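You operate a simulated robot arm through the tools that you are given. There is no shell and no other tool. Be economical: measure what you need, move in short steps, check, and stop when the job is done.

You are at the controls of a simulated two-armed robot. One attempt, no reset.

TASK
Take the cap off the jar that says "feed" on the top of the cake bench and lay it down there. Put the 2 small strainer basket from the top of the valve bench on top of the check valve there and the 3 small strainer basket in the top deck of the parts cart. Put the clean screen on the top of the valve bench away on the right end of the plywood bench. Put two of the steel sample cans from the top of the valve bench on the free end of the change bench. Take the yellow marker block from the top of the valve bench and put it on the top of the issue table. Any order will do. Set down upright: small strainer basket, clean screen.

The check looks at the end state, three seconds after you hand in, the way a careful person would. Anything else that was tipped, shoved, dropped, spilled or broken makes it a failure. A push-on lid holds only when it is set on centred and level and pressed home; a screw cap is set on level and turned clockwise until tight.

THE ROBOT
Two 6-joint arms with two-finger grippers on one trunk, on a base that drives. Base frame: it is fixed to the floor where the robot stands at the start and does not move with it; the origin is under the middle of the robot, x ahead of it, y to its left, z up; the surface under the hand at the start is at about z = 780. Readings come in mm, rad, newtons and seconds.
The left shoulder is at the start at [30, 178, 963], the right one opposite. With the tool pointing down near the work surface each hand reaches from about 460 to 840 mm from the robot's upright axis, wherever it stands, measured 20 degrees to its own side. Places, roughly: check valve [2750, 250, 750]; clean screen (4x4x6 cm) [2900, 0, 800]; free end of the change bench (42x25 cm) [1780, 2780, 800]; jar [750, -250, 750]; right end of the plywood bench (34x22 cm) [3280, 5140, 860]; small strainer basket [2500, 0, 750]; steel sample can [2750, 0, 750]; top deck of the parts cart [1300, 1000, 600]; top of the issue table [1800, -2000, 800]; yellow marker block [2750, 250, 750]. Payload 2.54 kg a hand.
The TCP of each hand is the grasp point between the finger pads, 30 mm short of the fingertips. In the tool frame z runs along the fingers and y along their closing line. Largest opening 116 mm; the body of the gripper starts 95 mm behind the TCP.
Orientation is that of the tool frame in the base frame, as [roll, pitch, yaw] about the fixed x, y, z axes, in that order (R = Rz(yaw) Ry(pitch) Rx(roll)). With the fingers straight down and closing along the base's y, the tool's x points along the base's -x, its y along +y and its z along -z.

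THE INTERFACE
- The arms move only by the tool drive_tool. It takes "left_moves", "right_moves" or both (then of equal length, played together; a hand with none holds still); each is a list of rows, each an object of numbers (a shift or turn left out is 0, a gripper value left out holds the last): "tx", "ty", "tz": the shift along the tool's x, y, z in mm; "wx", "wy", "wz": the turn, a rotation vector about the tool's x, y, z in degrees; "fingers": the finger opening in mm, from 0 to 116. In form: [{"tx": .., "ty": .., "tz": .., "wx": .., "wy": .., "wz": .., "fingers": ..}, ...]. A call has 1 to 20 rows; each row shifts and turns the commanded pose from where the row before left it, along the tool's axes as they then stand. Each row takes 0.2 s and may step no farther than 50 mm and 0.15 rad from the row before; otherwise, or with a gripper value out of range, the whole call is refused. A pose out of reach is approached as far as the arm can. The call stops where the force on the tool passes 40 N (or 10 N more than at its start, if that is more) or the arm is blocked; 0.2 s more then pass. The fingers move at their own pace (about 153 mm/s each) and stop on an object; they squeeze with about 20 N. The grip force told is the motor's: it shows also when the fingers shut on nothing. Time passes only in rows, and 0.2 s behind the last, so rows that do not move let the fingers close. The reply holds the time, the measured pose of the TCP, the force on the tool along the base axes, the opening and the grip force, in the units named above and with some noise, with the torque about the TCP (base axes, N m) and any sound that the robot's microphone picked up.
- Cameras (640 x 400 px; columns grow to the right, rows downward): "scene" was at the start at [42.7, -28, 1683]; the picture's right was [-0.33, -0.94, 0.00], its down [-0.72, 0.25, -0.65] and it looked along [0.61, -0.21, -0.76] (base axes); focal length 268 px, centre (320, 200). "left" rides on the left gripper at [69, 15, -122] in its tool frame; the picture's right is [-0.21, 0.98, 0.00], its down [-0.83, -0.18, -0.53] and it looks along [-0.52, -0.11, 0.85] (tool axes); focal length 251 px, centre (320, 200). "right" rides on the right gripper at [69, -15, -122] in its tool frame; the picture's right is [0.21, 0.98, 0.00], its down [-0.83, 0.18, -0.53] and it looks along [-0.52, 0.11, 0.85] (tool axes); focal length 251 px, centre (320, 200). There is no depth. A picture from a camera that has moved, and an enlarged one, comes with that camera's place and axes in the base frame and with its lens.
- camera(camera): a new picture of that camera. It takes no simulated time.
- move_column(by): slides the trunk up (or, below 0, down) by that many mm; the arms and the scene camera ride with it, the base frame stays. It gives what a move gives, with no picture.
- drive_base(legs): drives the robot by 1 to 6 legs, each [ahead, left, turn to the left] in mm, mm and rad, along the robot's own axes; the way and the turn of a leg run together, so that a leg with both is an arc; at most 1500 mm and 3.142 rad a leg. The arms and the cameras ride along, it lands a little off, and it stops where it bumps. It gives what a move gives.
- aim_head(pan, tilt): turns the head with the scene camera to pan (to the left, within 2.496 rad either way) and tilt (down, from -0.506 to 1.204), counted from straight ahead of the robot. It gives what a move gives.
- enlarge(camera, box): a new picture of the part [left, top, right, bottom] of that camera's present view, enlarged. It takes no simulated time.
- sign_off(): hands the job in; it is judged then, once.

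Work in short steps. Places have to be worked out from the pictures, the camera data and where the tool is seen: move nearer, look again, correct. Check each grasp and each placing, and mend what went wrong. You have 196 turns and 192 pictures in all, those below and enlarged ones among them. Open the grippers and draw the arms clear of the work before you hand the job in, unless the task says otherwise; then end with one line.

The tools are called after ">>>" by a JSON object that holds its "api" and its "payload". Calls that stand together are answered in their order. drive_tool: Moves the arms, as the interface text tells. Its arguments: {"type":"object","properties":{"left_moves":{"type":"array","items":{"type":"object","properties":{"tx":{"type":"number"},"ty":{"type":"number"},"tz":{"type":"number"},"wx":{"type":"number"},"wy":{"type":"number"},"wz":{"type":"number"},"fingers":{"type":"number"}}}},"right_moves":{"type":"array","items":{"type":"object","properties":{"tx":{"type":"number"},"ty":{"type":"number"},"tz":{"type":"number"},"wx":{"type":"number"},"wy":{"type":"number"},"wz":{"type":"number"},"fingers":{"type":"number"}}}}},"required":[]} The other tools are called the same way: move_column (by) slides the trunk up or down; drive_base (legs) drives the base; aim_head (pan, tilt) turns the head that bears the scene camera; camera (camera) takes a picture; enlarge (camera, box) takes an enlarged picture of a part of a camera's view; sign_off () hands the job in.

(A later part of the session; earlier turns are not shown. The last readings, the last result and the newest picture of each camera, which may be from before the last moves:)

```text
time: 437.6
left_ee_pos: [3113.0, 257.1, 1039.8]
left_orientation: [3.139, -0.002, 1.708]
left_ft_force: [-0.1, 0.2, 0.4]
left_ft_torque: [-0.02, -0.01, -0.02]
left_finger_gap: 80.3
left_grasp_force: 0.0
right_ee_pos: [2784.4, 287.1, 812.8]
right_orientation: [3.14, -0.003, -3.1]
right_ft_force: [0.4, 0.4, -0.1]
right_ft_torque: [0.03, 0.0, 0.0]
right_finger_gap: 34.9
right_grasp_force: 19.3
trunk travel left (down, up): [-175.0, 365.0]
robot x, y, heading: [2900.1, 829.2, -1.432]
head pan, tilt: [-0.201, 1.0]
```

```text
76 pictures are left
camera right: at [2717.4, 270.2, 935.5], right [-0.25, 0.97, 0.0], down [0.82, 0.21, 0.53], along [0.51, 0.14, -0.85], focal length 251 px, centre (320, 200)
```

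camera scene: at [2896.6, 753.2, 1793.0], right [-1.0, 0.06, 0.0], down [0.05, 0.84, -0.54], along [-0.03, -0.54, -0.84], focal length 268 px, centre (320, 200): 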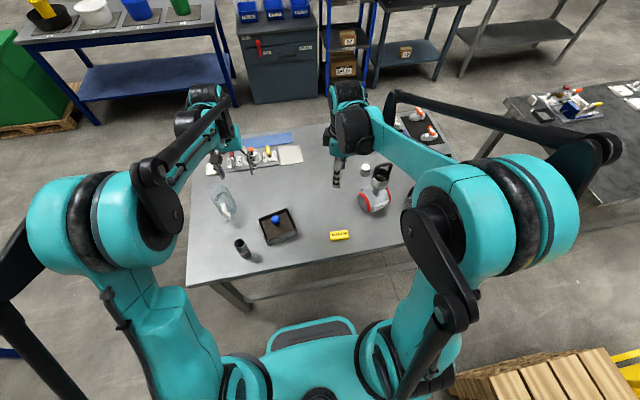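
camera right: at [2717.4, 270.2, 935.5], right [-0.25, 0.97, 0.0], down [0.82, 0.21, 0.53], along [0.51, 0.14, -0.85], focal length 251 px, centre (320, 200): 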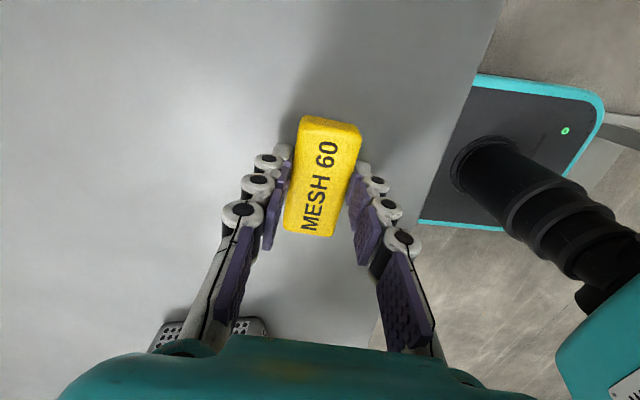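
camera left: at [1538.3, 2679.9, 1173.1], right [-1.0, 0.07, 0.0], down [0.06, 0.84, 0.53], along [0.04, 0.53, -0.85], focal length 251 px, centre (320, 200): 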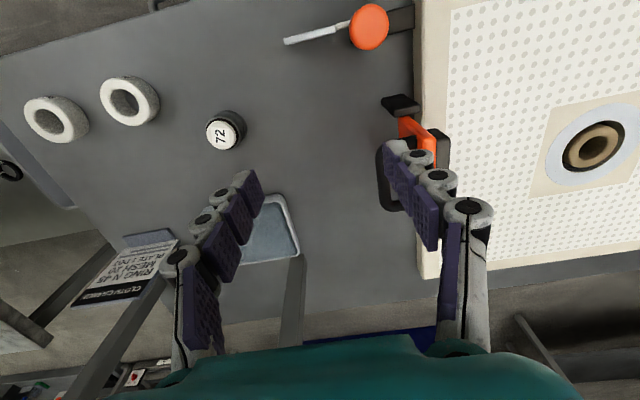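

Gripped. Lift, raise the trunk, and drive around the far end of the valve bench to its south side.

>>> {"api": "drive_tool", "payload": {"right_moves": [{"tz": -15}, {"tz": -45}, {"tz": -45}, {"tz": -45}, {"tz": -45}, {"tz": -45}]}}

>>> {"api": "move_column", "payload": {"by": 200}}

>>> {"api": "drive_base", "payload": {"legs": [[0, 840, 0], [1500, 0, 0], [60, 0, 0]]}}

>>> {"api": "aim_head", "payload": {"pan": -0.9, "tilt": 0.6}}

>>> {"api": "camera", "payload": {"camera": "scene"}}

```text
time: 439.0
left_ee_pos: [3114.3, 258.1, 1041.8]
left_orientation: [3.14, -0.003, 1.708]
left_ft_force: [0.0, 0.1, 0.7]
left_ft_torque: [-0.02, 0.01, -0.01]
left_finger_gap: 80.0
left_grasp_force: 0.1
right_ee_pos: [2784.3, 287.8, 1052.8]
right_orientation: [3.141, -0.001, -3.1]
right_ft_force: [0.2, 0.3, -0.1]
right_ft_torque: [-0.04, -0.01, 0.04]
right_finger_gap: 35.2
right_grasp_force: 20.2
trunk travel left (down, up): [-175.0, 365.0]
robot x, y, heading: [2903.7, 829.9, -1.434]
head pan, tilt: [-0.201, 1.0]
```

```text
time: 441.2
left_ee_pos: [3114.2, 258.7, 1241.2]
left_orientation: [3.14, -0.001, 1.709]
left_ft_force: [-0.4, 0.2, -0.2]
left_ft_torque: [-0.01, 0.02, -0.03]
left_finger_gap: 80.2
left_grasp_force: 0.1
right_ee_pos: [2784.5, 287.3, 1250.9]
right_orientation: [3.14, -0.001, -3.099]
right_ft_force: [0.0, 0.6, 0.3]
right_ft_torque: [-0.01, -0.01, 0.0]
right_finger_gap: 35.1
right_grasp_force: 19.9
trunk travel left (down, up): [-375.0, 165.0]
robot x, y, heading: [2902.3, 827.6, -1.43]
head pan, tilt: [-0.201, 1.0]
```

```text
time: 453.3
left_ee_pos: [4136.5, -1185.0, 1240.4]
left_orientation: [3.141, -0.001, 1.695]
left_ft_force: [1.0, -0.3, -0.2]
left_ft_torque: [0.05, 0.03, 0.0]
left_finger_gap: 80.2
left_grasp_force: 0.1
right_ee_pos: [3807.5, -1149.5, 1251.4]
right_orientation: [3.14, -0.002, -3.116]
right_ft_force: [0.5, -0.2, -1.3]
right_ft_torque: [0.0, 0.03, -0.01]
right_finger_gap: 34.9
right_grasp_force: 20.3
trunk travel left (down, up): [-375.0, 165.0]
robot x, y, heading: [3934.3, -605.1, -1.444]
head pan, tilt: [-0.201, 1.0]
```

```text
time: 454.3
left_ee_pos: [4135.9, -1184.4, 1240.7]
left_orientation: [3.141, 0.0, 1.695]
left_ft_force: [-0.4, 0.0, 0.7]
left_ft_torque: [-0.01, 0.0, 0.02]
left_finger_gap: 80.1
left_grasp_force: 0.0
right_ee_pos: [3808.1, -1149.5, 1252.7]
right_orientation: [3.139, -0.002, -3.114]
right_ft_force: [0.5, -0.2, -0.5]
right_ft_torque: [0.0, -0.02, 0.01]
right_finger_gap: 35.1
right_grasp_force: 20.3
trunk travel left (down, up): [-375.0, 165.0]
robot x, y, heading: [3932.6, -608.7, -1.447]
head pan, tilt: [-0.901, 0.6]
```

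```text
75 pictures are left
camera scene: at [3865.2, -645.2, 1904.9], right [-0.71, 0.7, 0.0], down [0.4, 0.4, -0.82], along [-0.58, -0.59, -0.57], focal length 268 px, centre (320, 200)
```

scene: 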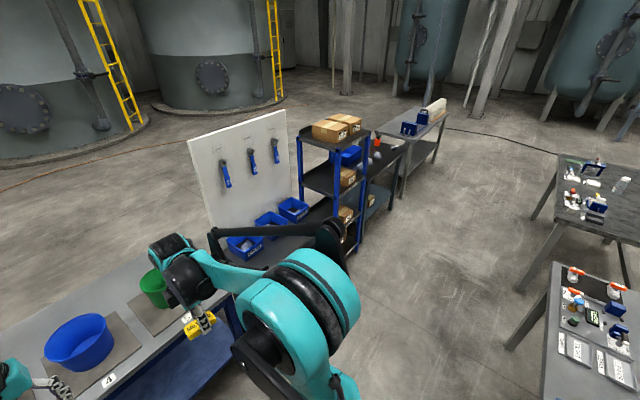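

Aisle clear; the rack front is at y≈−1670. Shift 80 forward and strafe west ~2060 to the issue table.

>>> {"api": "drive_base", "payload": {"legs": [[80, 0, 0], [0, -1500, 0], [0, -540, 0]]}}

>>> {"api": "aim_head", "payload": {"pan": 0.0, "tilt": 0.8}}

>>> {"api": "camera", "payload": {"camera": "scene"}}

```text
time: 465.1
left_ee_pos: [2127.9, -1503.2, 1241.0]
left_orientation: [3.14, 0.0, 1.682]
left_ft_force: [0.3, 0.5, 0.3]
left_ft_torque: [0.0, 0.01, 0.01]
left_finger_gap: 80.0
left_grasp_force: 0.0
right_ee_pos: [1800.9, -1466.2, 1252.5]
right_orientation: [3.14, -0.002, -3.125]
right_ft_force: [0.1, -0.4, 0.1]
right_ft_torque: [-0.01, -0.02, -0.01]
right_finger_gap: 35.2
right_grasp_force: 19.8
trunk travel left (down, up): [-375.0, 165.0]
robot x, y, heading: [1932.6, -923.9, -1.457]
head pan, tilt: [-0.901, 0.6]
```

```text
time: 466.3
left_ee_pos: [2126.9, -1502.9, 1240.5]
left_orientation: [3.14, -0.002, 1.684]
left_ft_force: [0.1, 0.2, 0.4]
left_ft_torque: [-0.05, -0.03, -0.03]
left_finger_gap: 80.0
left_grasp_force: 0.0
right_ee_pos: [1799.7, -1465.8, 1251.2]
right_orientation: [3.139, -0.001, -3.126]
right_ft_force: [0.2, -0.3, -0.4]
right_ft_torque: [0.01, -0.01, 0.01]
right_finger_gap: 35.1
right_grasp_force: 20.6
trunk travel left (down, up): [-375.0, 165.0]
robot x, y, heading: [1926.6, -927.7, -1.458]
head pan, tilt: [0.0, 0.799]
```

```text
74 pictures are left
camera scene: at [1934.9, -978.8, 1888.1], right [-0.99, -0.11, 0.0], down [-0.08, 0.71, -0.7], along [0.08, -0.69, -0.72], focal length 268 px, centre (320, 200)
```

scene: 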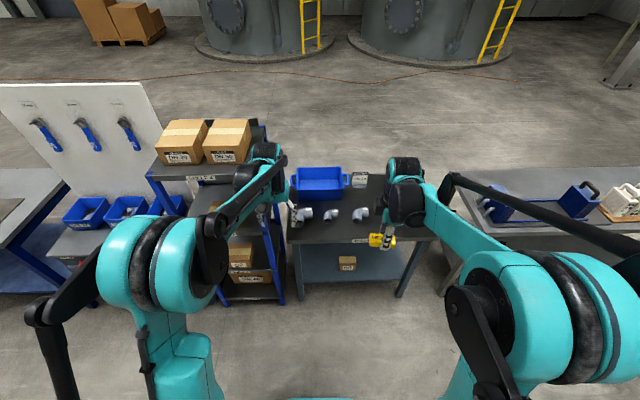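

Issue table: near edge ~830 mm ahead, R −170…570. Align heading, shift right 160, advance 400.

>>> {"api": "drive_base", "payload": {"legs": [[0, 0, 0.03], [0, -160, 0], [380, 0, 0]]}}

>>> {"api": "camera", "payload": {"camera": "scene"}}

>>> {"api": "camera", "payload": {"camera": "right"}}

```text
time: 470.1
left_ee_pos: [2042.9, -1897.4, 1241.3]
left_orientation: [3.141, -0.003, 1.714]
left_ft_force: [-0.2, -0.1, -0.2]
left_ft_torque: [0.02, 0.0, 0.01]
left_finger_gap: 80.2
left_grasp_force: 0.0
right_ee_pos: [1714.3, -1869.8, 1252.2]
right_orientation: [3.141, -0.002, -3.093]
right_ft_force: [0.5, 0.6, -0.5]
right_ft_torque: [-0.01, 0.05, -0.01]
right_finger_gap: 35.0
right_grasp_force: 19.9
trunk travel left (down, up): [-375.0, 165.0]
robot x, y, heading: [1827.5, -1323.3, -1.428]
head pan, tilt: [0.0, 0.799]
```

```text
73 pictures are left
camera scene: at [1832.7, -1378.9, 1888.0], right [-0.99, -0.15, 0.0], down [-0.11, 0.71, -0.7], along [0.1, -0.69, -0.72], focal length 268 px, centre (320, 200)
```

scene: 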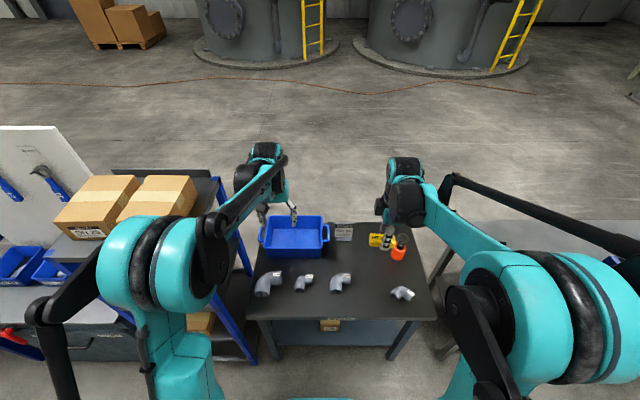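

```text
72 pictures are left
camera right: at [1646.3, -1887.9, 1374.2], right [-0.26, 0.96, 0.0], down [0.82, 0.22, 0.53], along [0.51, 0.14, -0.85], focal length 251 px, centre (320, 200)
```

right: 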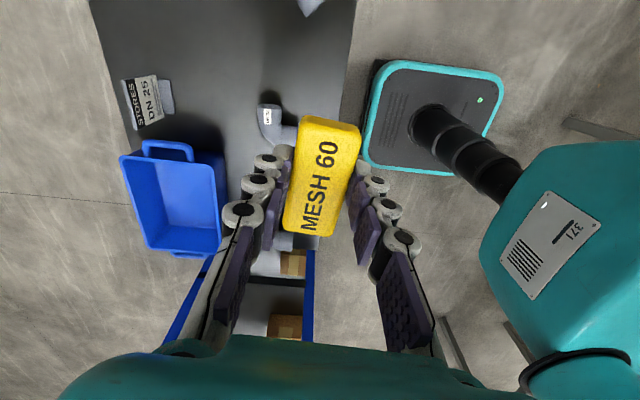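

Landing spot between elbows is free. Shift 45 mm forward/15 right, lower trunk 200, then lower the hand.

>>> {"api": "drive_tool", "payload": {"right_moves": [{"tx": 5.4, "ty": -23}, {"tx": 5.4, "ty": -23}]}}

>>> {"api": "move_column", "payload": {"by": -200}}

>>> {"api": "drive_tool", "payload": {"right_moves": [{"tz": 45}, {"tz": 45}, {"tz": 40}]}}

>>> {"api": "camera", "payload": {"camera": "right"}}

>>> {"api": "enlarge", "payload": {"camera": "scene", "box": [240, 180, 460, 350]}}

```text
time: 470.7
left_ee_pos: [2043.4, -1899.3, 1240.3]
left_orientation: [3.14, -0.004, 1.716]
left_ft_force: [-0.5, -0.3, 0.6]
left_ft_torque: [0.06, -0.01, 0.01]
left_finger_gap: 79.7
left_grasp_force: 0.0
right_ee_pos: [1706.0, -1917.3, 1251.5]
right_orientation: [3.138, -0.003, -3.094]
right_ft_force: [0.2, -0.7, -0.3]
right_ft_torque: [0.06, -0.05, 0.01]
right_finger_gap: 35.0
right_grasp_force: 19.6
trunk travel left (down, up): [-375.0, 165.0]
robot x, y, heading: [1823.9, -1323.7, -1.424]
head pan, tilt: [0.0, 0.799]
```

```text
time: 472.8
left_ee_pos: [2043.3, -1896.3, 1041.3]
left_orientation: [3.141, -0.003, 1.715]
left_ft_force: [1.2, -0.4, 0.7]
left_ft_torque: [-0.02, 0.0, 0.01]
left_finger_gap: 80.1
left_grasp_force: 0.1
right_ee_pos: [1705.4, -1916.1, 1053.0]
right_orientation: [3.14, -0.002, -3.095]
right_ft_force: [0.8, 0.2, -0.7]
right_ft_torque: [0.0, 0.0, 0.01]
right_finger_gap: 35.2
right_grasp_force: 20.1
trunk travel left (down, up): [-175.0, 365.0]
robot x, y, heading: [1827.2, -1325.6, -1.426]
head pan, tilt: [0.0, 0.799]
```

```text
time: 473.6
left_ee_pos: [2043.7, -1897.0, 1040.2]
left_orientation: [3.14, -0.003, 1.715]
left_ft_force: [0.0, 0.3, 0.2]
left_ft_torque: [0.03, -0.01, -0.03]
left_finger_gap: 79.9
left_grasp_force: 0.0
right_ee_pos: [1706.5, -1916.3, 921.1]
right_orientation: [3.139, -0.002, -3.092]
right_ft_force: [0.3, -1.4, -0.7]
right_ft_torque: [0.02, 0.01, -0.03]
right_finger_gap: 35.1
right_grasp_force: 19.8
trunk travel left (down, up): [-175.0, 365.0]
robot x, y, heading: [1825.6, -1325.8, -1.422]
head pan, tilt: [0.0, 0.799]
```

```text
71 pictures are left
camera right: at [1637.0, -1934.3, 1042.8], right [-0.26, 0.96, 0.0], down [0.82, 0.22, 0.53], along [0.51, 0.14, -0.85], focal length 251 px, centre (320, 200)
```

right: 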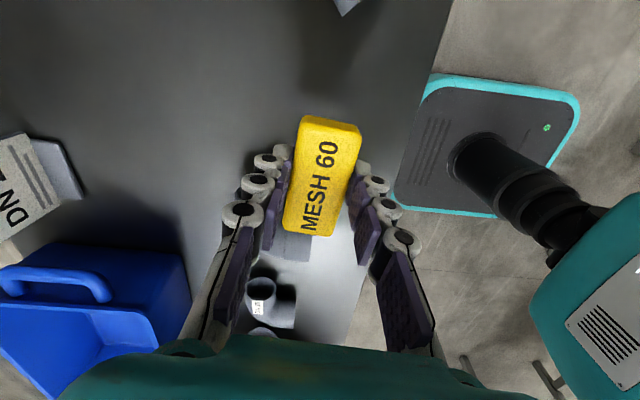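

```text
2.35 times, centred on (350, 265) of scene
camera zoom: at [1832.5, -1380.1, 1688.0], right [-0.99, -0.15, 0.0], down [-0.1, 0.71, -0.7], along [0.1, -0.69, -0.72], focal length 632 px, centre (249, 47)
```

zoom: 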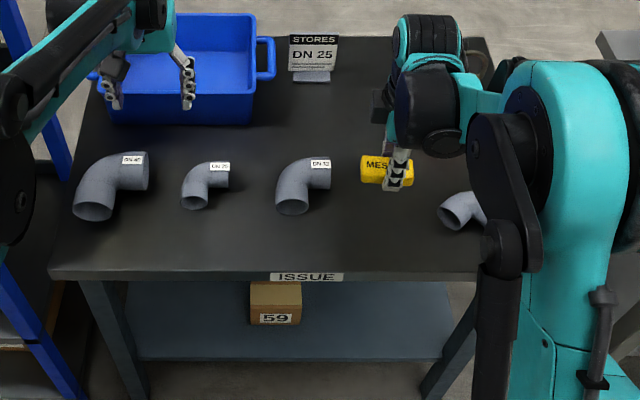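

Clear. Lower 75, then creep to contact.

>>> {"api": "drive_tool", "payload": {"right_moves": [{"tz": 40}, {"tz": 35}, {"tz": 3}, {"tz": 2}, {"tz": 2}, {"tz": 2}, {"tz": 2}, {"tz": 2}, {"tz": 2}, {"tz": 2}]}}

```text
time: 475.8
left_ee_pos: [2044.1, -1896.4, 1041.9]
left_orientation: [3.141, -0.003, 1.715]
left_ft_force: [-0.9, 0.5, 0.1]
left_ft_torque: [0.04, 0.01, 0.0]
left_finger_gap: 80.1
left_grasp_force: 0.1
right_ee_pos: [1704.8, -1916.6, 830.3]
right_orientation: [3.142, -0.002, -3.092]
right_ft_force: [0.1, 0.3, -0.6]
right_ft_torque: [-0.02, -0.01, 0.02]
right_finger_gap: 34.8
right_grasp_force: 19.6
trunk travel left (down, up): [-175.0, 365.0]
robot x, y, heading: [1829.1, -1323.3, -1.426]
head pan, tilt: [0.0, 0.799]
```

>>> {"api": "drive_tool", "payload": {"right_moves": [{"tz": 1.5}, {"tz": 1.5}, {"tz": 1.5}, {"tz": 1.5}, {"tz": 1.5}, {"tz": 1.5}]}}

```text
time: 477.2
left_ee_pos: [2042.7, -1896.7, 1040.7]
left_orientation: [3.14, -0.001, 1.718]
left_ft_force: [-0.3, -1.0, 0.2]
left_ft_torque: [0.0, 0.03, -0.02]
left_finger_gap: 80.1
left_grasp_force: 0.0
right_ee_pos: [1705.5, -1916.6, 821.3]
right_orientation: [3.141, -0.002, -3.095]
right_ft_force: [0.3, 0.3, -0.5]
right_ft_torque: [0.01, -0.02, 0.02]
right_finger_gap: 35.2
right_grasp_force: 19.9
trunk travel left (down, up): [-175.0, 365.0]
robot x, y, heading: [1825.0, -1327.2, -1.422]
head pan, tilt: [0.0, 0.799]
```

>>> {"api": "drive_tool", "payload": {"right_moves": [{"tz": 1.5}, {"tz": 1.5}, {"tz": 1.5}, {"tz": 1.5}, {"tz": 1.5}, {"tz": 1.5}]}}

>>> {"api": "enlarge", "payload": {"camera": "scene", "box": [340, 210, 440, 280]}}

```text
time: 478.6
left_ee_pos: [2044.0, -1896.9, 1041.9]
left_orientation: [3.139, -0.002, 1.714]
left_ft_force: [0.8, 0.2, 0.3]
left_ft_torque: [-0.03, -0.02, 0.01]
left_finger_gap: 80.2
left_grasp_force: 0.1
right_ee_pos: [1703.3, -1915.8, 812.1]
right_orientation: [-3.141, -0.002, -3.093]
right_ft_force: [-0.3, -2.5, 12.7]
right_ft_torque: [-0.1, -0.04, 0.02]
right_finger_gap: 34.9
right_grasp_force: 20.3
trunk travel left (down, up): [-175.0, 365.0]
robot x, y, heading: [1828.3, -1327.1, -1.425]
head pan, tilt: [0.0, 0.799]
```

```text
5.71 times, centred on (390, 245) of scene
camera zoom: at [1832.8, -1377.6, 1688.3], right [-0.99, -0.15, 0.0], down [-0.11, 0.71, -0.7], along [0.1, -0.69, -0.72], focal length 1534 px, centre (-80, -57)
```

zoom: 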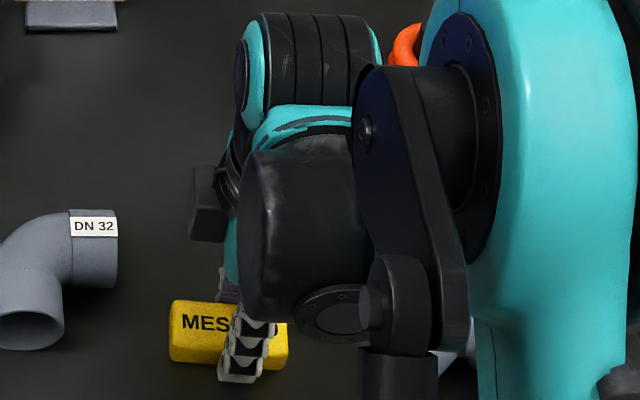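

Contact at table z≈779. Release and rise.

>>> {"api": "drive_tool", "payload": {"right_moves": [{"tz": -0.8}, {"fingers": 50}, {"fingers": 60}, {"tz": -20}, {"tz": -40}, {"tz": -45}, {"tz": -45}, {"tz": -45}, {"tz": -45}]}}

>>> {"api": "enlarge", "payload": {"camera": "scene", "box": [240, 180, 460, 350]}}

```text
time: 480.6
left_ee_pos: [2042.9, -1895.7, 1042.3]
left_orientation: [3.138, -0.002, 1.715]
left_ft_force: [0.5, 0.5, -0.4]
left_ft_torque: [-0.01, -0.02, 0.01]
left_finger_gap: 80.0
left_grasp_force: 0.1
right_ee_pos: [1705.0, -1914.9, 1053.8]
right_orientation: [3.139, -0.002, -3.092]
right_ft_force: [0.7, 0.2, 0.3]
right_ft_torque: [-0.02, 0.0, 0.02]
right_finger_gap: 60.1
right_grasp_force: 0.1
trunk travel left (down, up): [-175.0, 365.0]
robot x, y, heading: [1824.1, -1329.0, -1.424]
head pan, tilt: [0.0, 0.799]
```

```text
2.35 times, centred on (350, 265) of scene
camera zoom: at [1832.6, -1377.5, 1688.1], right [-0.99, -0.15, 0.0], down [-0.1, 0.71, -0.7], along [0.1, -0.69, -0.72], focal length 632 px, centre (249, 47)
```

zoom: 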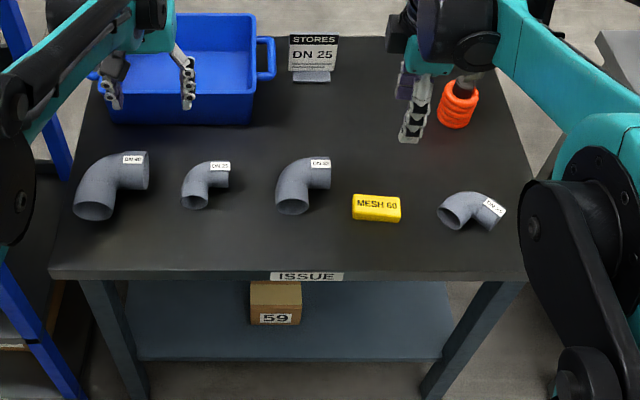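

Yellow block is on the issue table. Now go to the FEED jar: raise, back off, turn north, strafe to opposite the jar.

>>> {"api": "move_column", "payload": {"by": 150}}

>>> {"api": "drive_base", "payload": {"legs": [[-280, 0, 0], [0, 0, -3.13], [0, 680, 0]]}}

>>> {"api": "aim_head", "payload": {"pan": 0.0, "tilt": 0.8}}

>>> {"api": "camera", "payload": {"camera": "scene"}}

```text
time: 482.4
left_ee_pos: [2043.7, -1896.2, 1191.7]
left_orientation: [3.14, -0.003, 1.715]
left_ft_force: [0.1, -1.2, 0.0]
left_ft_torque: [0.0, -0.01, 0.01]
left_finger_gap: 80.0
left_grasp_force: 0.1
right_ee_pos: [1704.8, -1915.8, 1203.6]
right_orientation: [3.139, -0.002, -3.092]
right_ft_force: [-1.2, -1.1, 0.5]
right_ft_torque: [-0.01, 0.01, 0.0]
right_finger_gap: 60.0
right_grasp_force: 0.2
trunk travel left (down, up): [-325.0, 215.0]
robot x, y, heading: [1824.9, -1327.1, -1.428]
head pan, tilt: [0.0, 0.799]
```

```text
time: 495.0
left_ee_pos: [875.0, -609.3, 1191.0]
left_orientation: [3.139, -0.003, -1.392]
left_ft_force: [0.1, 0.1, 0.0]
left_ft_torque: [-0.02, -0.04, -0.02]
left_finger_gap: 80.0
left_grasp_force: 0.1
right_ee_pos: [1213.2, -579.3, 1202.7]
right_orientation: [3.142, -0.001, 0.082]
right_ft_force: [-1.0, -0.8, -0.1]
right_ft_torque: [0.0, -0.02, 0.0]
right_finger_gap: 59.9
right_grasp_force: 0.0
trunk travel left (down, up): [-325.0, 215.0]
robot x, y, heading: [1113.2, -1172.7, 1.75]
head pan, tilt: [0.0, 0.799]
```

```text
time: 495.6
left_ee_pos: [875.8, -609.0, 1191.3]
left_orientation: [3.139, -0.002, -1.393]
left_ft_force: [-0.2, -0.2, 1.2]
left_ft_torque: [0.0, -0.03, -0.01]
left_finger_gap: 80.1
left_grasp_force: 0.1
right_ee_pos: [1213.6, -578.6, 1203.8]
right_orientation: [3.14, -0.003, 0.082]
right_ft_force: [-0.6, -0.8, -0.4]
right_ft_torque: [0.02, 0.0, -0.01]
right_finger_gap: 59.9
right_grasp_force: 0.1
trunk travel left (down, up): [-325.0, 215.0]
robot x, y, heading: [1110.9, -1173.0, 1.751]
head pan, tilt: [0.0, 0.799]
```

```text
67 pictures are left
camera scene: at [1101.7, -1124.7, 1838.0], right [0.98, 0.18, 0.0], down [0.13, -0.71, -0.7], along [-0.12, 0.69, -0.72], focal length 268 px, centre (320, 200)
```

scene: 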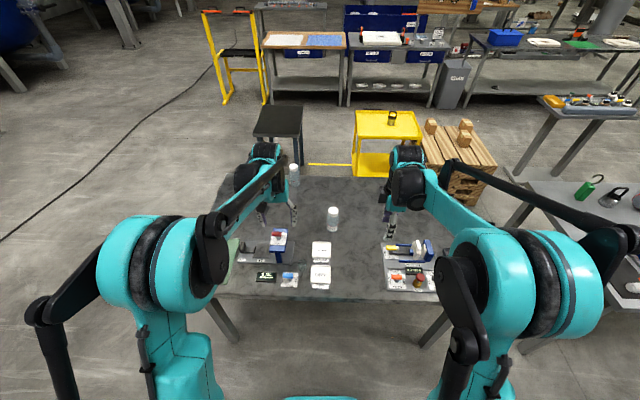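

Jar ≈870 mm ahead, 60 right; bench edge 527 ahead. Advance 185 and shift right 80 so both hands can work on the jar.

>>> {"api": "drive_base", "payload": {"legs": [[185, -80, 0]]}}

>>> {"api": "aim_head", "payload": {"pan": 0.0, "tilt": 0.9}}

>>> {"api": "camera", "payload": {"camera": "scene"}}

>>> {"api": "camera", "payload": {"camera": "left"}}

>>> {"api": "camera", "payload": {"camera": "right"}}

```text
time: 497.2
left_ee_pos: [921.5, -412.1, 1192.6]
left_orientation: [3.14, 0.001, -1.393]
left_ft_force: [1.4, 1.3, -0.1]
left_ft_torque: [-0.08, 0.0, 0.03]
left_finger_gap: 80.0
left_grasp_force: 0.0
right_ee_pos: [1260.8, -381.1, 1202.2]
right_orientation: [3.14, -0.003, 0.082]
right_ft_force: [0.6, -0.1, 0.3]
right_ft_torque: [-0.08, 0.03, 0.01]
right_finger_gap: 60.0
right_grasp_force: 0.0
trunk travel left (down, up): [-325.0, 215.0]
robot x, y, heading: [1156.9, -974.5, 1.751]
head pan, tilt: [0.0, 0.799]
```

```text
time: 497.8
left_ee_pos: [921.8, -412.8, 1190.6]
left_orientation: [3.141, -0.001, -1.393]
left_ft_force: [-0.1, -0.2, -0.2]
left_ft_torque: [-0.01, 0.03, 0.0]
left_finger_gap: 79.8
left_grasp_force: 0.0
right_ee_pos: [1258.5, -382.0, 1202.5]
right_orientation: [3.138, -0.002, 0.082]
right_ft_force: [0.1, 0.0, -0.3]
right_ft_torque: [-0.01, 0.0, -0.02]
right_finger_gap: 59.9
right_grasp_force: 0.0
trunk travel left (down, up): [-325.0, 215.0]
robot x, y, heading: [1160.6, -977.3, 1.749]
head pan, tilt: [0.0, 0.901]
```

```text
66 pictures are left
camera scene: at [1148.4, -932.8, 1830.1], right [0.98, 0.18, 0.0], down [0.14, -0.77, -0.62], along [-0.11, 0.61, -0.78], focal length 268 px, centre (320, 200)
```

scene: 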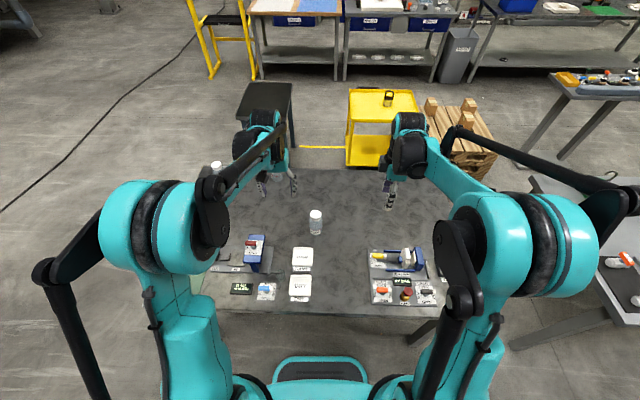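

```text
65 pictures are left
camera left: at [918.7, -481.4, 1313.1], right [-1.0, 0.04, 0.0], down [0.03, 0.85, 0.53], along [0.02, 0.53, -0.85], focal length 251 px, centre (320, 200)
```

left: 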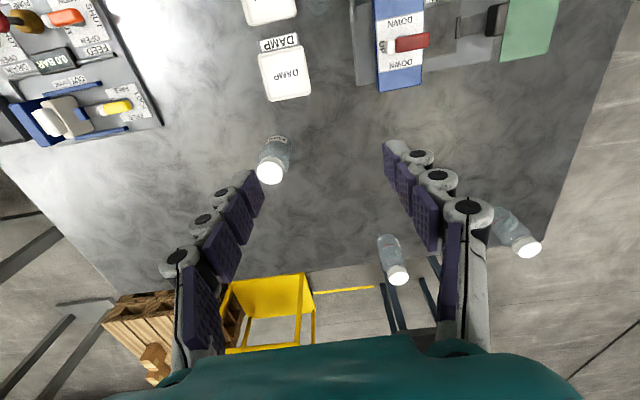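

```text
64 pictures are left
camera right: at [1326.9, -360.4, 1325.0], right [0.29, -0.96, 0.0], down [-0.81, -0.25, 0.53], along [-0.51, -0.16, -0.85], focal length 251 px, centre (320, 200)
```

right: 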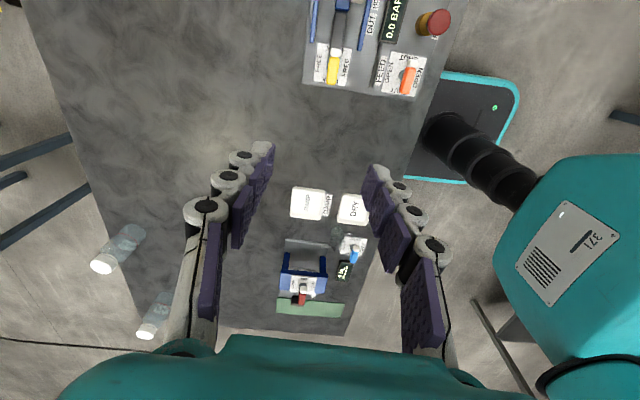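

Cap top triangulates to ≈(1013,−290,915): F≈702, L≈23. Lower trunk 100; pitch the left hand 45° forward and bring it to a pre-grasp 100 mm short of the jar body.

>>> {"api": "move_column", "payload": {"by": -100}}

>>> {"api": "drive_tool", "payload": {"left_moves": [{"wy": -8.5}, {"wy": -8.5}, {"wy": -8.5}, {"wy": -8.5}, {"wy": -8.5}, {"wy": -2.5}]}}

>>> {"api": "camera", "payload": {"camera": "left"}}

>>> {"api": "camera", "payload": {"camera": "scene"}}

```text
time: 499.2
left_ee_pos: [921.3, -412.5, 1091.2]
left_orientation: [3.139, 0.0, -1.393]
left_ft_force: [0.1, -0.3, -0.3]
left_ft_torque: [0.01, 0.01, -0.04]
left_finger_gap: 80.3
left_grasp_force: 0.0
right_ee_pos: [1259.8, -382.4, 1103.2]
right_orientation: [3.14, -0.002, 0.081]
right_ft_force: [0.8, -0.6, 0.1]
right_ft_torque: [-0.04, 0.0, -0.02]
right_finger_gap: 60.1
right_grasp_force: 0.2
trunk travel left (down, up): [-225.0, 315.0]
robot x, y, heading: [1159.5, -979.1, 1.756]
head pan, tilt: [0.0, 0.901]
```

```text
time: 500.6
left_ee_pos: [920.9, -412.2, 1090.7]
left_orientation: [3.14, 0.785, -1.393]
left_ft_force: [-0.2, 0.5, 0.1]
left_ft_torque: [-0.01, 0.03, 0.0]
left_finger_gap: 80.2
left_grasp_force: 0.0
right_ee_pos: [1259.9, -382.2, 1103.2]
right_orientation: [3.141, -0.003, 0.083]
right_ft_force: [-0.1, 0.6, -0.1]
right_ft_torque: [0.02, 0.0, -0.01]
right_finger_gap: 60.3
right_grasp_force: 0.0
trunk travel left (down, up): [-225.0, 315.0]
robot x, y, heading: [1157.1, -974.0, 1.753]
head pan, tilt: [0.0, 0.901]
```

```text
63 pictures are left
camera left: at [930.1, -546.8, 1128.7], right [-0.99, -0.02, 0.15], down [0.14, 0.24, 0.96], along [-0.06, 0.97, -0.23], focal length 251 px, centre (320, 200)
```

left: 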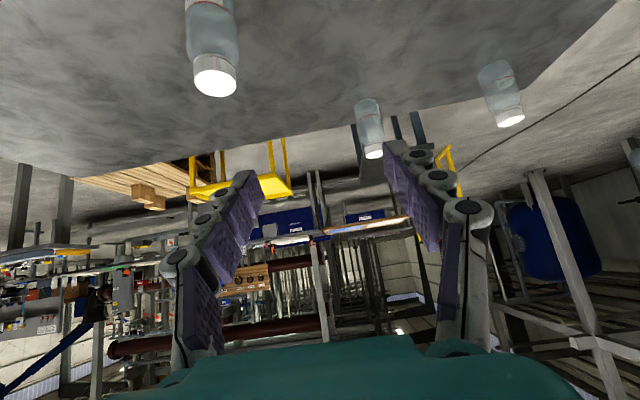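

```text
62 pictures are left
camera scene: at [1148.4, -933.4, 1730.1], right [0.98, 0.18, 0.0], down [0.14, -0.77, -0.62], along [-0.11, 0.61, -0.78], focal length 268 px, centre (320, 200)
```

scene: 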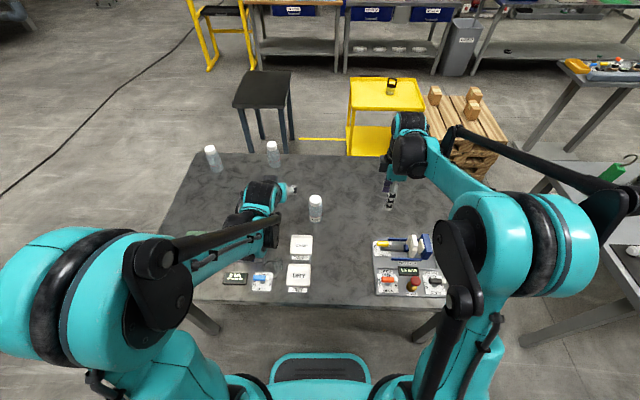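

Pitched well. Now move to the pre-grasp.

>>> {"api": "drive_tool", "payload": {"left_moves": [{"tx": 19.1, "ty": -18.6, "tz": 26.9}, {"tx": 19.1, "ty": -18.6, "tz": 26.9}, {"tx": 19.1, "ty": -18.6, "tz": 26.9}, {"tx": 19.1, "ty": -18.6, "tz": 26.9}, {"tx": 19.1, "ty": -18.6, "tz": 26.9}, {"tx": 19.1, "ty": -18.6, "tz": 26.9}]}}

>>> {"api": "camera", "payload": {"camera": "left"}}

>>> {"api": "enlarge", "payload": {"camera": "scene", "box": [220, 150, 420, 300]}}

```text
time: 502.0
left_ee_pos: [1026.5, -357.1, 896.9]
left_orientation: [3.138, 0.779, -1.394]
left_ft_force: [-0.1, -0.7, 0.3]
left_ft_torque: [0.0, 0.01, 0.0]
left_finger_gap: 80.1
left_grasp_force: 0.1
left hand out of reach, approached as far as the arm can: row 6
right_ee_pos: [1259.9, -381.5, 1101.8]
right_orientation: [3.138, -0.002, 0.082]
right_ft_force: [0.1, 0.8, -1.1]
right_ft_torque: [-0.07, 0.01, -0.01]
right_finger_gap: 60.1
right_grasp_force: 0.1
trunk travel left (down, up): [-225.0, 315.0]
robot x, y, heading: [1154.5, -973.0, 1.751]
head pan, tilt: [0.0, 0.901]
```

```text
61 pictures are left
camera left: at [1035.5, -492.0, 935.3], right [-0.99, -0.02, 0.15], down [0.14, 0.24, 0.96], along [-0.06, 0.97, -0.23], focal length 251 px, centre (320, 200)
```

left: 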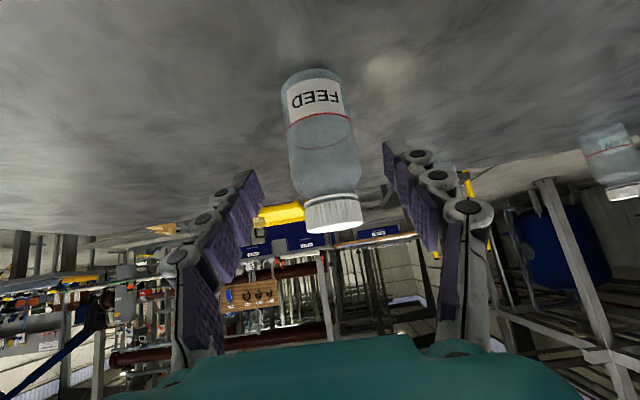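

```text
2.67 times, centred on (320, 225) of scene
camera zoom: at [1149.1, -932.1, 1730.1], right [0.98, 0.18, 0.0], down [0.14, -0.77, -0.62], along [-0.11, 0.61, -0.78], focal length 716 px, centre (320, 133)
```

zoom: 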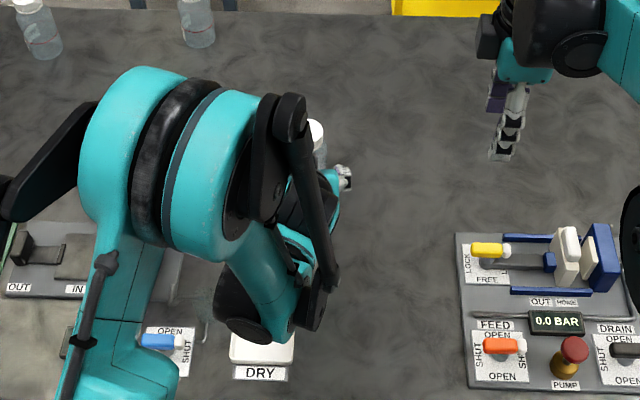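

"FEED" confirmed and centred. Advance along the fingers 60 mm and re-check.

>>> {"api": "drive_tool", "payload": {"left_moves": [{"tz": 20}, {"tz": 20}, {"tz": 20}]}}

>>> {"api": "camera", "payload": {"camera": "left"}}

```text
time: 502.8
left_ee_pos: [1019.0, -315.4, 855.6]
left_orientation: [3.139, 0.78, -1.396]
left_ft_force: [-0.2, 0.5, 0.7]
left_ft_torque: [-0.02, -0.03, 0.0]
left_finger_gap: 80.0
left_grasp_force: 0.0
right_ee_pos: [1258.7, -381.2, 1102.3]
right_orientation: [3.139, -0.003, 0.08]
right_ft_force: [0.3, 0.8, -0.3]
right_ft_torque: [0.0, 0.0, -0.02]
right_finger_gap: 60.0
right_grasp_force: 0.1
trunk travel left (down, up): [-225.0, 315.0]
robot x, y, heading: [1157.4, -976.0, 1.752]
head pan, tilt: [0.0, 0.901]
```

```text
59 pictures are left
camera left: at [1027.3, -449.7, 892.7], right [-0.99, -0.02, 0.15], down [0.14, 0.24, 0.96], along [-0.06, 0.97, -0.23], focal length 251 px, centre (320, 200)
```

left: 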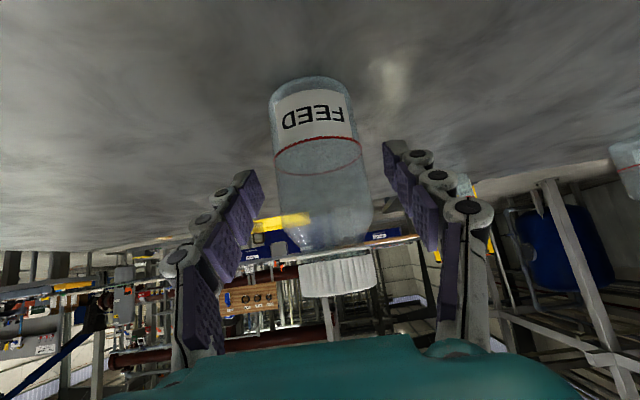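

Move the last 36 mm and close gently on the jar body.

>>> {"api": "drive_tool", "payload": {"left_moves": [{"tz": 18}, {"tz": 18}, {"fingers": 70}, {"fingers": 0}, {"fingers": 0}, {"fingers": 0}]}}

>>> {"api": "camera", "payload": {"camera": "left"}}

>>> {"api": "enlarge", "payload": {"camera": "right", "box": [60, 100, 400, 340]}}

```text
time: 504.2
left_ee_pos: [1014.1, -291.7, 830.7]
left_orientation: [3.14, 0.783, -1.395]
left_ft_force: [-0.9, 0.5, 2.0]
left_ft_torque: [0.0, 0.03, 0.0]
left_finger_gap: 57.5
left_grasp_force: 19.4
right_ee_pos: [1258.9, -382.3, 1103.4]
right_orientation: [3.139, -0.003, 0.083]
right_ft_force: [0.1, -0.3, 1.1]
right_ft_torque: [0.0, 0.01, -0.01]
right_finger_gap: 59.7
right_grasp_force: 0.0
trunk travel left (down, up): [-225.0, 315.0]
robot x, y, heading: [1157.4, -979.1, 1.747]
head pan, tilt: [0.0, 0.901]
```

```text
58 pictures are left
camera left: at [1022.9, -425.6, 867.7], right [-0.99, -0.02, 0.15], down [0.14, 0.24, 0.96], along [-0.06, 0.97, -0.23], focal length 251 px, centre (320, 200)
```

left: 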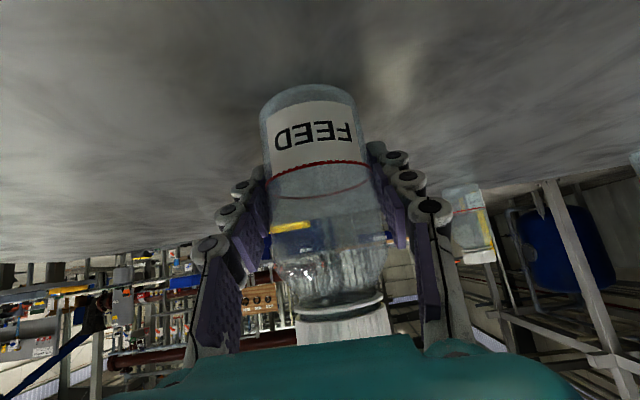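

```text
1.67 times, centred on (230, 220) of right
camera zoom: at [1326.8, -360.9, 1225.3], right [0.29, -0.96, 0.0], down [-0.81, -0.25, 0.53], along [-0.51, -0.16, -0.85], focal length 419 px, centre (470, 167)
```

zoom: 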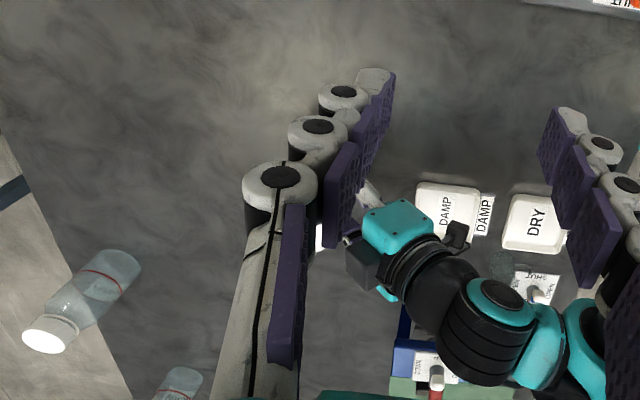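

Jar held (57.5 mm). Now pre-wind the right wrist by +170° (so I can turn the cap counter-clockwise), at its present place.

>>> {"api": "drive_tool", "payload": {"right_moves": [{"wz": 8.5}, {"wz": 8.5}, {"wz": 8.5}, {"wz": 8.5}, {"wz": 8.5}, {"wz": 8.5}, {"wz": 8.5}, {"wz": 8.5}, {"wz": 8.5}, {"wz": 8.5}, {"wz": 8.5}, {"wz": 8.5}, {"wz": 8.5}, {"wz": 8.5}, {"wz": 8.5}, {"wz": 8.5}, {"wz": 8.5}, {"wz": 8.5}, {"wz": 8.5}, {"wz": 8.5}]}}

>>> {"api": "camera", "payload": {"camera": "scene"}}

```text
time: 508.4
left_ee_pos: [1014.7, -290.9, 831.1]
left_orientation: [3.14, 0.784, -1.396]
left_ft_force: [-0.4, -1.1, 3.0]
left_ft_torque: [0.0, 0.06, 0.01]
left_finger_gap: 57.8
left_grasp_force: 19.9
right_ee_pos: [1260.3, -382.1, 1103.7]
right_orientation: [-3.141, 0.001, -2.888]
right_ft_force: [0.0, 0.3, 0.7]
right_ft_torque: [0.06, -0.01, -0.03]
right_finger_gap: 59.9
right_grasp_force: 0.0
trunk travel left (down, up): [-225.0, 315.0]
robot x, y, heading: [1162.4, -975.8, 1.753]
head pan, tilt: [0.0, 0.901]
```

```text
56 pictures are left
camera scene: at [1148.4, -933.7, 1730.1], right [0.98, 0.18, 0.0], down [0.14, -0.77, -0.62], along [-0.11, 0.61, -0.78], focal length 268 px, centre (320, 200)
```

scene: 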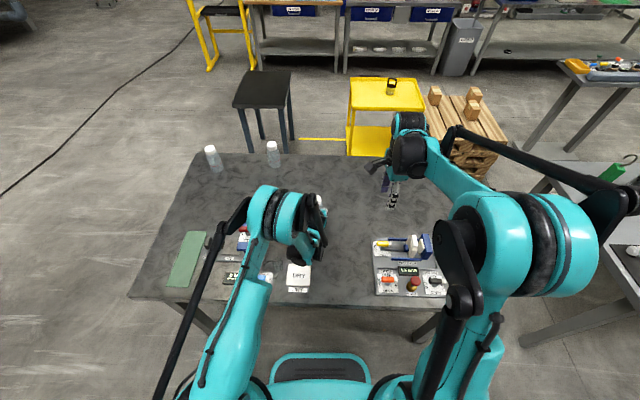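

Left arm's wrist is near the jar; approach with the right hand partway (≈100 mm right of the jar) and inspect clearances.

>>> {"api": "drive_tool", "payload": {"right_moves": [{"tx": 22.7, "ty": 28.6}, {"tx": 22.7, "ty": 28.6}, {"tx": 22.7, "ty": 28.6}, {"tx": 22.7, "ty": 28.6}, {"tx": 22.7, "ty": 28.6}]}}

>>> {"api": "camera", "payload": {"camera": "right"}}

>>> {"api": "enlarge", "payload": {"camera": "scene", "box": [250, 140, 430, 280]}}

```text
time: 509.6
left_ee_pos: [1014.2, -290.8, 829.1]
left_orientation: [3.141, 0.785, -1.397]
left_ft_force: [-0.5, 1.6, 1.9]
left_ft_torque: [0.06, 0.07, 0.0]
left_finger_gap: 57.8
left_grasp_force: 19.7
right_ee_pos: [1111.9, -272.9, 1103.0]
right_orientation: [-3.14, 0.002, -2.887]
right_ft_force: [0.6, 0.8, -0.2]
right_ft_torque: [0.0, 0.01, -0.01]
right_finger_gap: 59.9
right_grasp_force: 0.0
trunk travel left (down, up): [-225.0, 315.0]
robot x, y, heading: [1158.0, -976.4, 1.75]
head pan, tilt: [0.0, 0.901]
```

```text
55 pictures are left
camera right: at [1049.1, -304.0, 1225.0], right [-0.45, 0.89, 0.0], down [0.75, 0.38, 0.54], along [0.48, 0.24, -0.84], focal length 251 px, centre (320, 200)
```

right: 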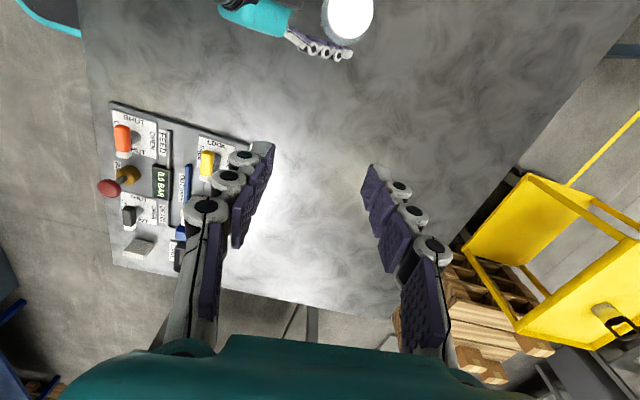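

```text
2.86 times, centred on (340, 210) of scene
camera zoom: at [1147.6, -933.6, 1730.2], right [0.98, 0.18, 0.0], down [0.14, -0.77, -0.62], along [-0.11, 0.61, -0.78], focal length 767 px, centre (263, 171)
```

zoom: 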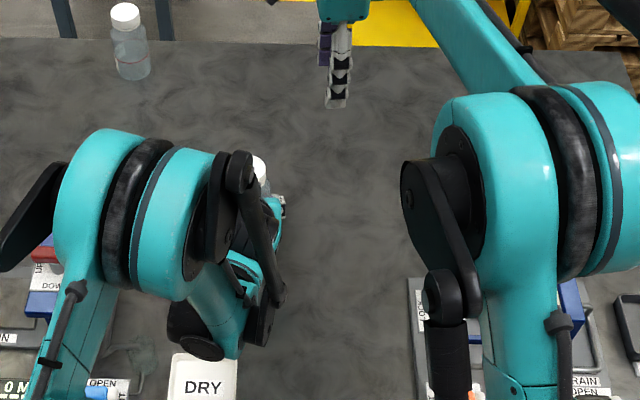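

Nothing overhangs the cap. Move above the cap at this height and look.

>>> {"api": "drive_tool", "payload": {"right_moves": [{"tx": 25, "ty": 2.1}, {"tx": 25, "ty": 2.1}, {"tx": 25, "ty": 2.1}, {"tx": 25, "ty": 2.1}]}}

>>> {"api": "camera", "payload": {"camera": "right"}}

>>> {"api": "enlarge", "payload": {"camera": "scene", "box": [250, 140, 430, 280]}}

```text
time: 510.6
left_ee_pos: [1013.4, -292.1, 828.9]
left_orientation: [3.14, 0.783, -1.394]
left_ft_force: [-0.5, -0.5, 2.3]
left_ft_torque: [-0.01, 0.11, 0.01]
left_finger_gap: 57.6
left_grasp_force: 19.9
right_ee_pos: [1014.3, -290.4, 1104.5]
right_orientation: [-3.141, 0.004, -2.886]
right_ft_force: [-0.1, 0.2, 0.7]
right_ft_torque: [-0.01, 0.01, -0.01]
right_finger_gap: 59.9
right_grasp_force: 0.1
trunk travel left (down, up): [-225.0, 315.0]
robot x, y, heading: [1154.9, -976.0, 1.75]
head pan, tilt: [0.0, 0.901]
```

```text
53 pictures are left
camera right: at [950.4, -322.0, 1225.5], right [-0.45, 0.89, 0.0], down [0.75, 0.39, 0.54], along [0.48, 0.24, -0.84], focal length 251 px, centre (320, 200)
```

right: 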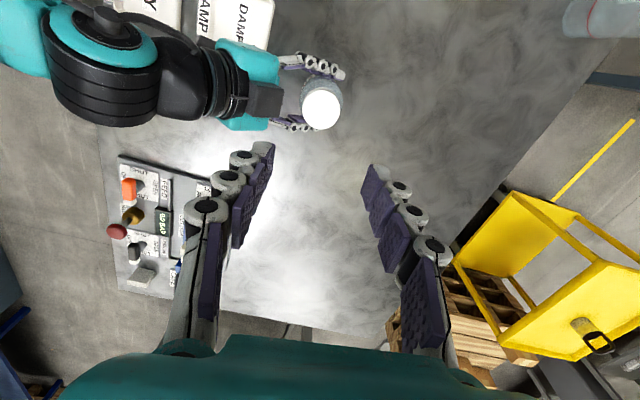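

```text
2.86 times, centred on (340, 210) of scene
camera zoom: at [1147.7, -933.8, 1730.1], right [0.98, 0.18, 0.0], down [0.14, -0.77, -0.62], along [-0.11, 0.61, -0.78], focal length 767 px, centre (263, 171)
```

zoom: 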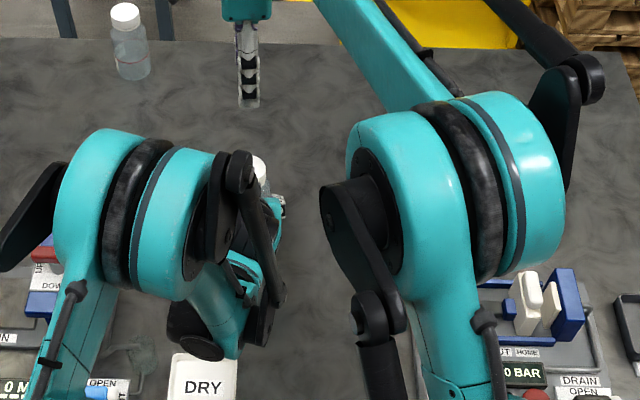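

Cap centred (≈6 mm in x). Correct and descend to z≈960, then check.

>>> {"api": "drive_tool", "payload": {"right_moves": [{"tx": 6}, {"tz": 36}, {"tz": 36}, {"tz": 36}, {"tz": 32}]}}

>>> {"api": "camera", "payload": {"camera": "right"}}

```text
time: 511.8
left_ee_pos: [1014.4, -290.4, 829.1]
left_orientation: [3.139, 0.784, -1.394]
left_ft_force: [0.2, 0.0, -0.2]
left_ft_torque: [0.23, 0.15, -0.01]
left_finger_gap: 57.4
left_grasp_force: 20.9
right_ee_pos: [1008.7, -292.3, 962.6]
right_orientation: [-3.141, 0.002, -2.884]
right_ft_force: [-0.1, 0.9, 2.6]
right_ft_torque: [-0.13, 0.02, -0.02]
right_finger_gap: 59.9
right_grasp_force: 0.2
trunk travel left (down, up): [-225.0, 315.0]
robot x, y, heading: [1158.5, -979.2, 1.749]
head pan, tilt: [0.0, 0.901]
```

```text
51 pictures are left
camera right: at [946.3, -323.6, 1084.7], right [-0.45, 0.89, 0.0], down [0.75, 0.39, 0.54], along [0.48, 0.24, -0.84], focal length 251 px, centre (320, 200)
```

right: 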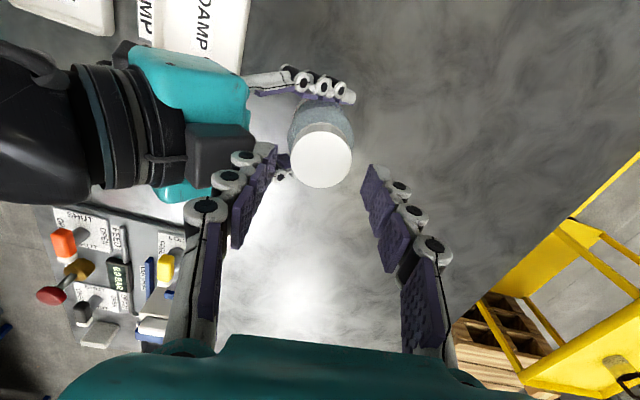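

The robot-side finger nearly touches the left gripper's housing. I'll rise 30 mm, rotate so the fingers straddle the cap sideways (yaw ≈ −2.29), then descend to z≈925.

>>> {"api": "drive_tool", "payload": {"right_moves": [{"tz": -30}, {"wz": -8.5}, {"wz": -8.5}, {"wz": -8.5}, {"wz": -8.5}, {"tz": 20}, {"tz": 20}]}}

>>> {"api": "camera", "payload": {"camera": "right"}}

```text
time: 513.4
left_ee_pos: [1014.2, -290.9, 829.4]
left_orientation: [3.14, 0.783, -1.395]
left_ft_force: [-0.5, 1.0, 0.9]
left_ft_torque: [0.02, 0.02, -0.03]
left_finger_gap: 57.4
left_grasp_force: 20.3
right_ee_pos: [1008.5, -291.3, 952.0]
right_orientation: [-3.141, 0.001, -2.292]
right_ft_force: [0.2, 0.2, -0.1]
right_ft_torque: [0.0, 0.02, 0.0]
right_finger_gap: 60.1
right_grasp_force: 0.0
trunk travel left (down, up): [-225.0, 315.0]
robot x, y, heading: [1160.2, -976.5, 1.753]
head pan, tilt: [0.0, 0.901]
```

```text
50 pictures are left
camera right: at [974.6, -352.7, 1074.6], right [-0.88, 0.48, 0.0], down [0.41, 0.74, 0.53], along [0.26, 0.47, -0.85], focal length 251 px, centre (320, 200)
```

right: 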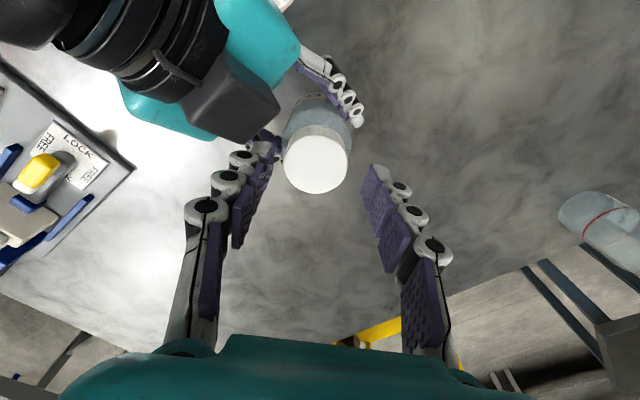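

Rotate 15° more for clearance, descend to z≈925 and grip the cap with the fingertips.

>>> {"api": "drive_tool", "payload": {"right_moves": [{"wz": -7.5, "ty": -1.5}, {"wz": -7.5}, {"tz": 14}, {"tz": 13}]}}

>>> {"api": "camera", "payload": {"camera": "right"}}

```text
time: 514.4
left_ee_pos: [1014.1, -291.6, 830.0]
left_orientation: [3.139, 0.783, -1.393]
left_ft_force: [0.5, 0.9, 1.4]
left_ft_torque: [0.0, 0.07, 0.0]
left_finger_gap: 57.6
left_grasp_force: 19.6
right_ee_pos: [1009.5, -292.4, 926.0]
right_orientation: [-3.14, -0.001, -2.03]
right_ft_force: [0.5, -0.1, -0.3]
right_ft_torque: [0.01, -0.01, 0.0]
right_finger_gap: 60.2
right_grasp_force: 0.0
trunk travel left (down, up): [-225.0, 315.0]
robot x, y, heading: [1155.4, -974.8, 1.754]
head pan, tilt: [0.0, 0.901]
```

```text
49 pictures are left
camera right: at [992.9, -360.5, 1047.4], right [-0.97, 0.24, 0.0], down [0.2, 0.82, 0.53], along [0.13, 0.52, -0.85], focal length 251 px, centre (320, 200)
```

right: 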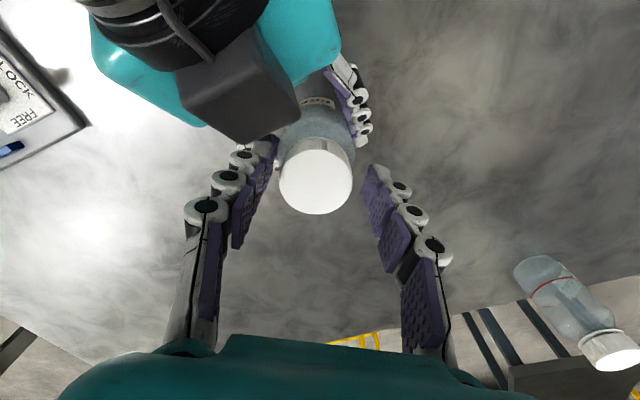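

Cap exactly between the pads. Close.

>>> {"api": "drive_tool", "payload": {"right_moves": [{"ty": -2, "fingers": 52}, {"fingers": 0}, {"fingers": 0}, {"fingers": 0}]}}

>>> {"api": "camera", "payload": {"camera": "right"}}

```text
time: 515.4
left_ee_pos: [1014.5, -291.8, 829.8]
left_orientation: [3.141, 0.783, -1.394]
left_ft_force: [0.2, -1.8, 1.2]
left_ft_torque: [0.09, 0.17, -0.12]
left_finger_gap: 57.4
left_grasp_force: 20.6
right_ee_pos: [1011.9, -294.2, 925.8]
right_orientation: [-3.14, 0.001, -2.03]
right_ft_force: [-1.0, 1.5, 0.2]
right_ft_torque: [-0.02, -0.04, 0.1]
right_finger_gap: 44.5
right_grasp_force: 19.3
trunk travel left (down, up): [-225.0, 315.0]
robot x, y, heading: [1157.4, -977.4, 1.75]
head pan, tilt: [0.0, 0.901]
```

```text
48 pictures are left
camera right: at [994.5, -361.6, 1047.5], right [-0.97, 0.24, 0.0], down [0.2, 0.82, 0.53], along [0.13, 0.52, -0.85], focal length 251 px, centre (320, 200)
```

right: 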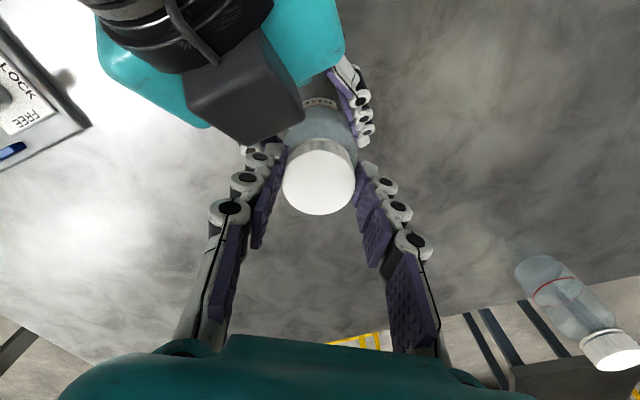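

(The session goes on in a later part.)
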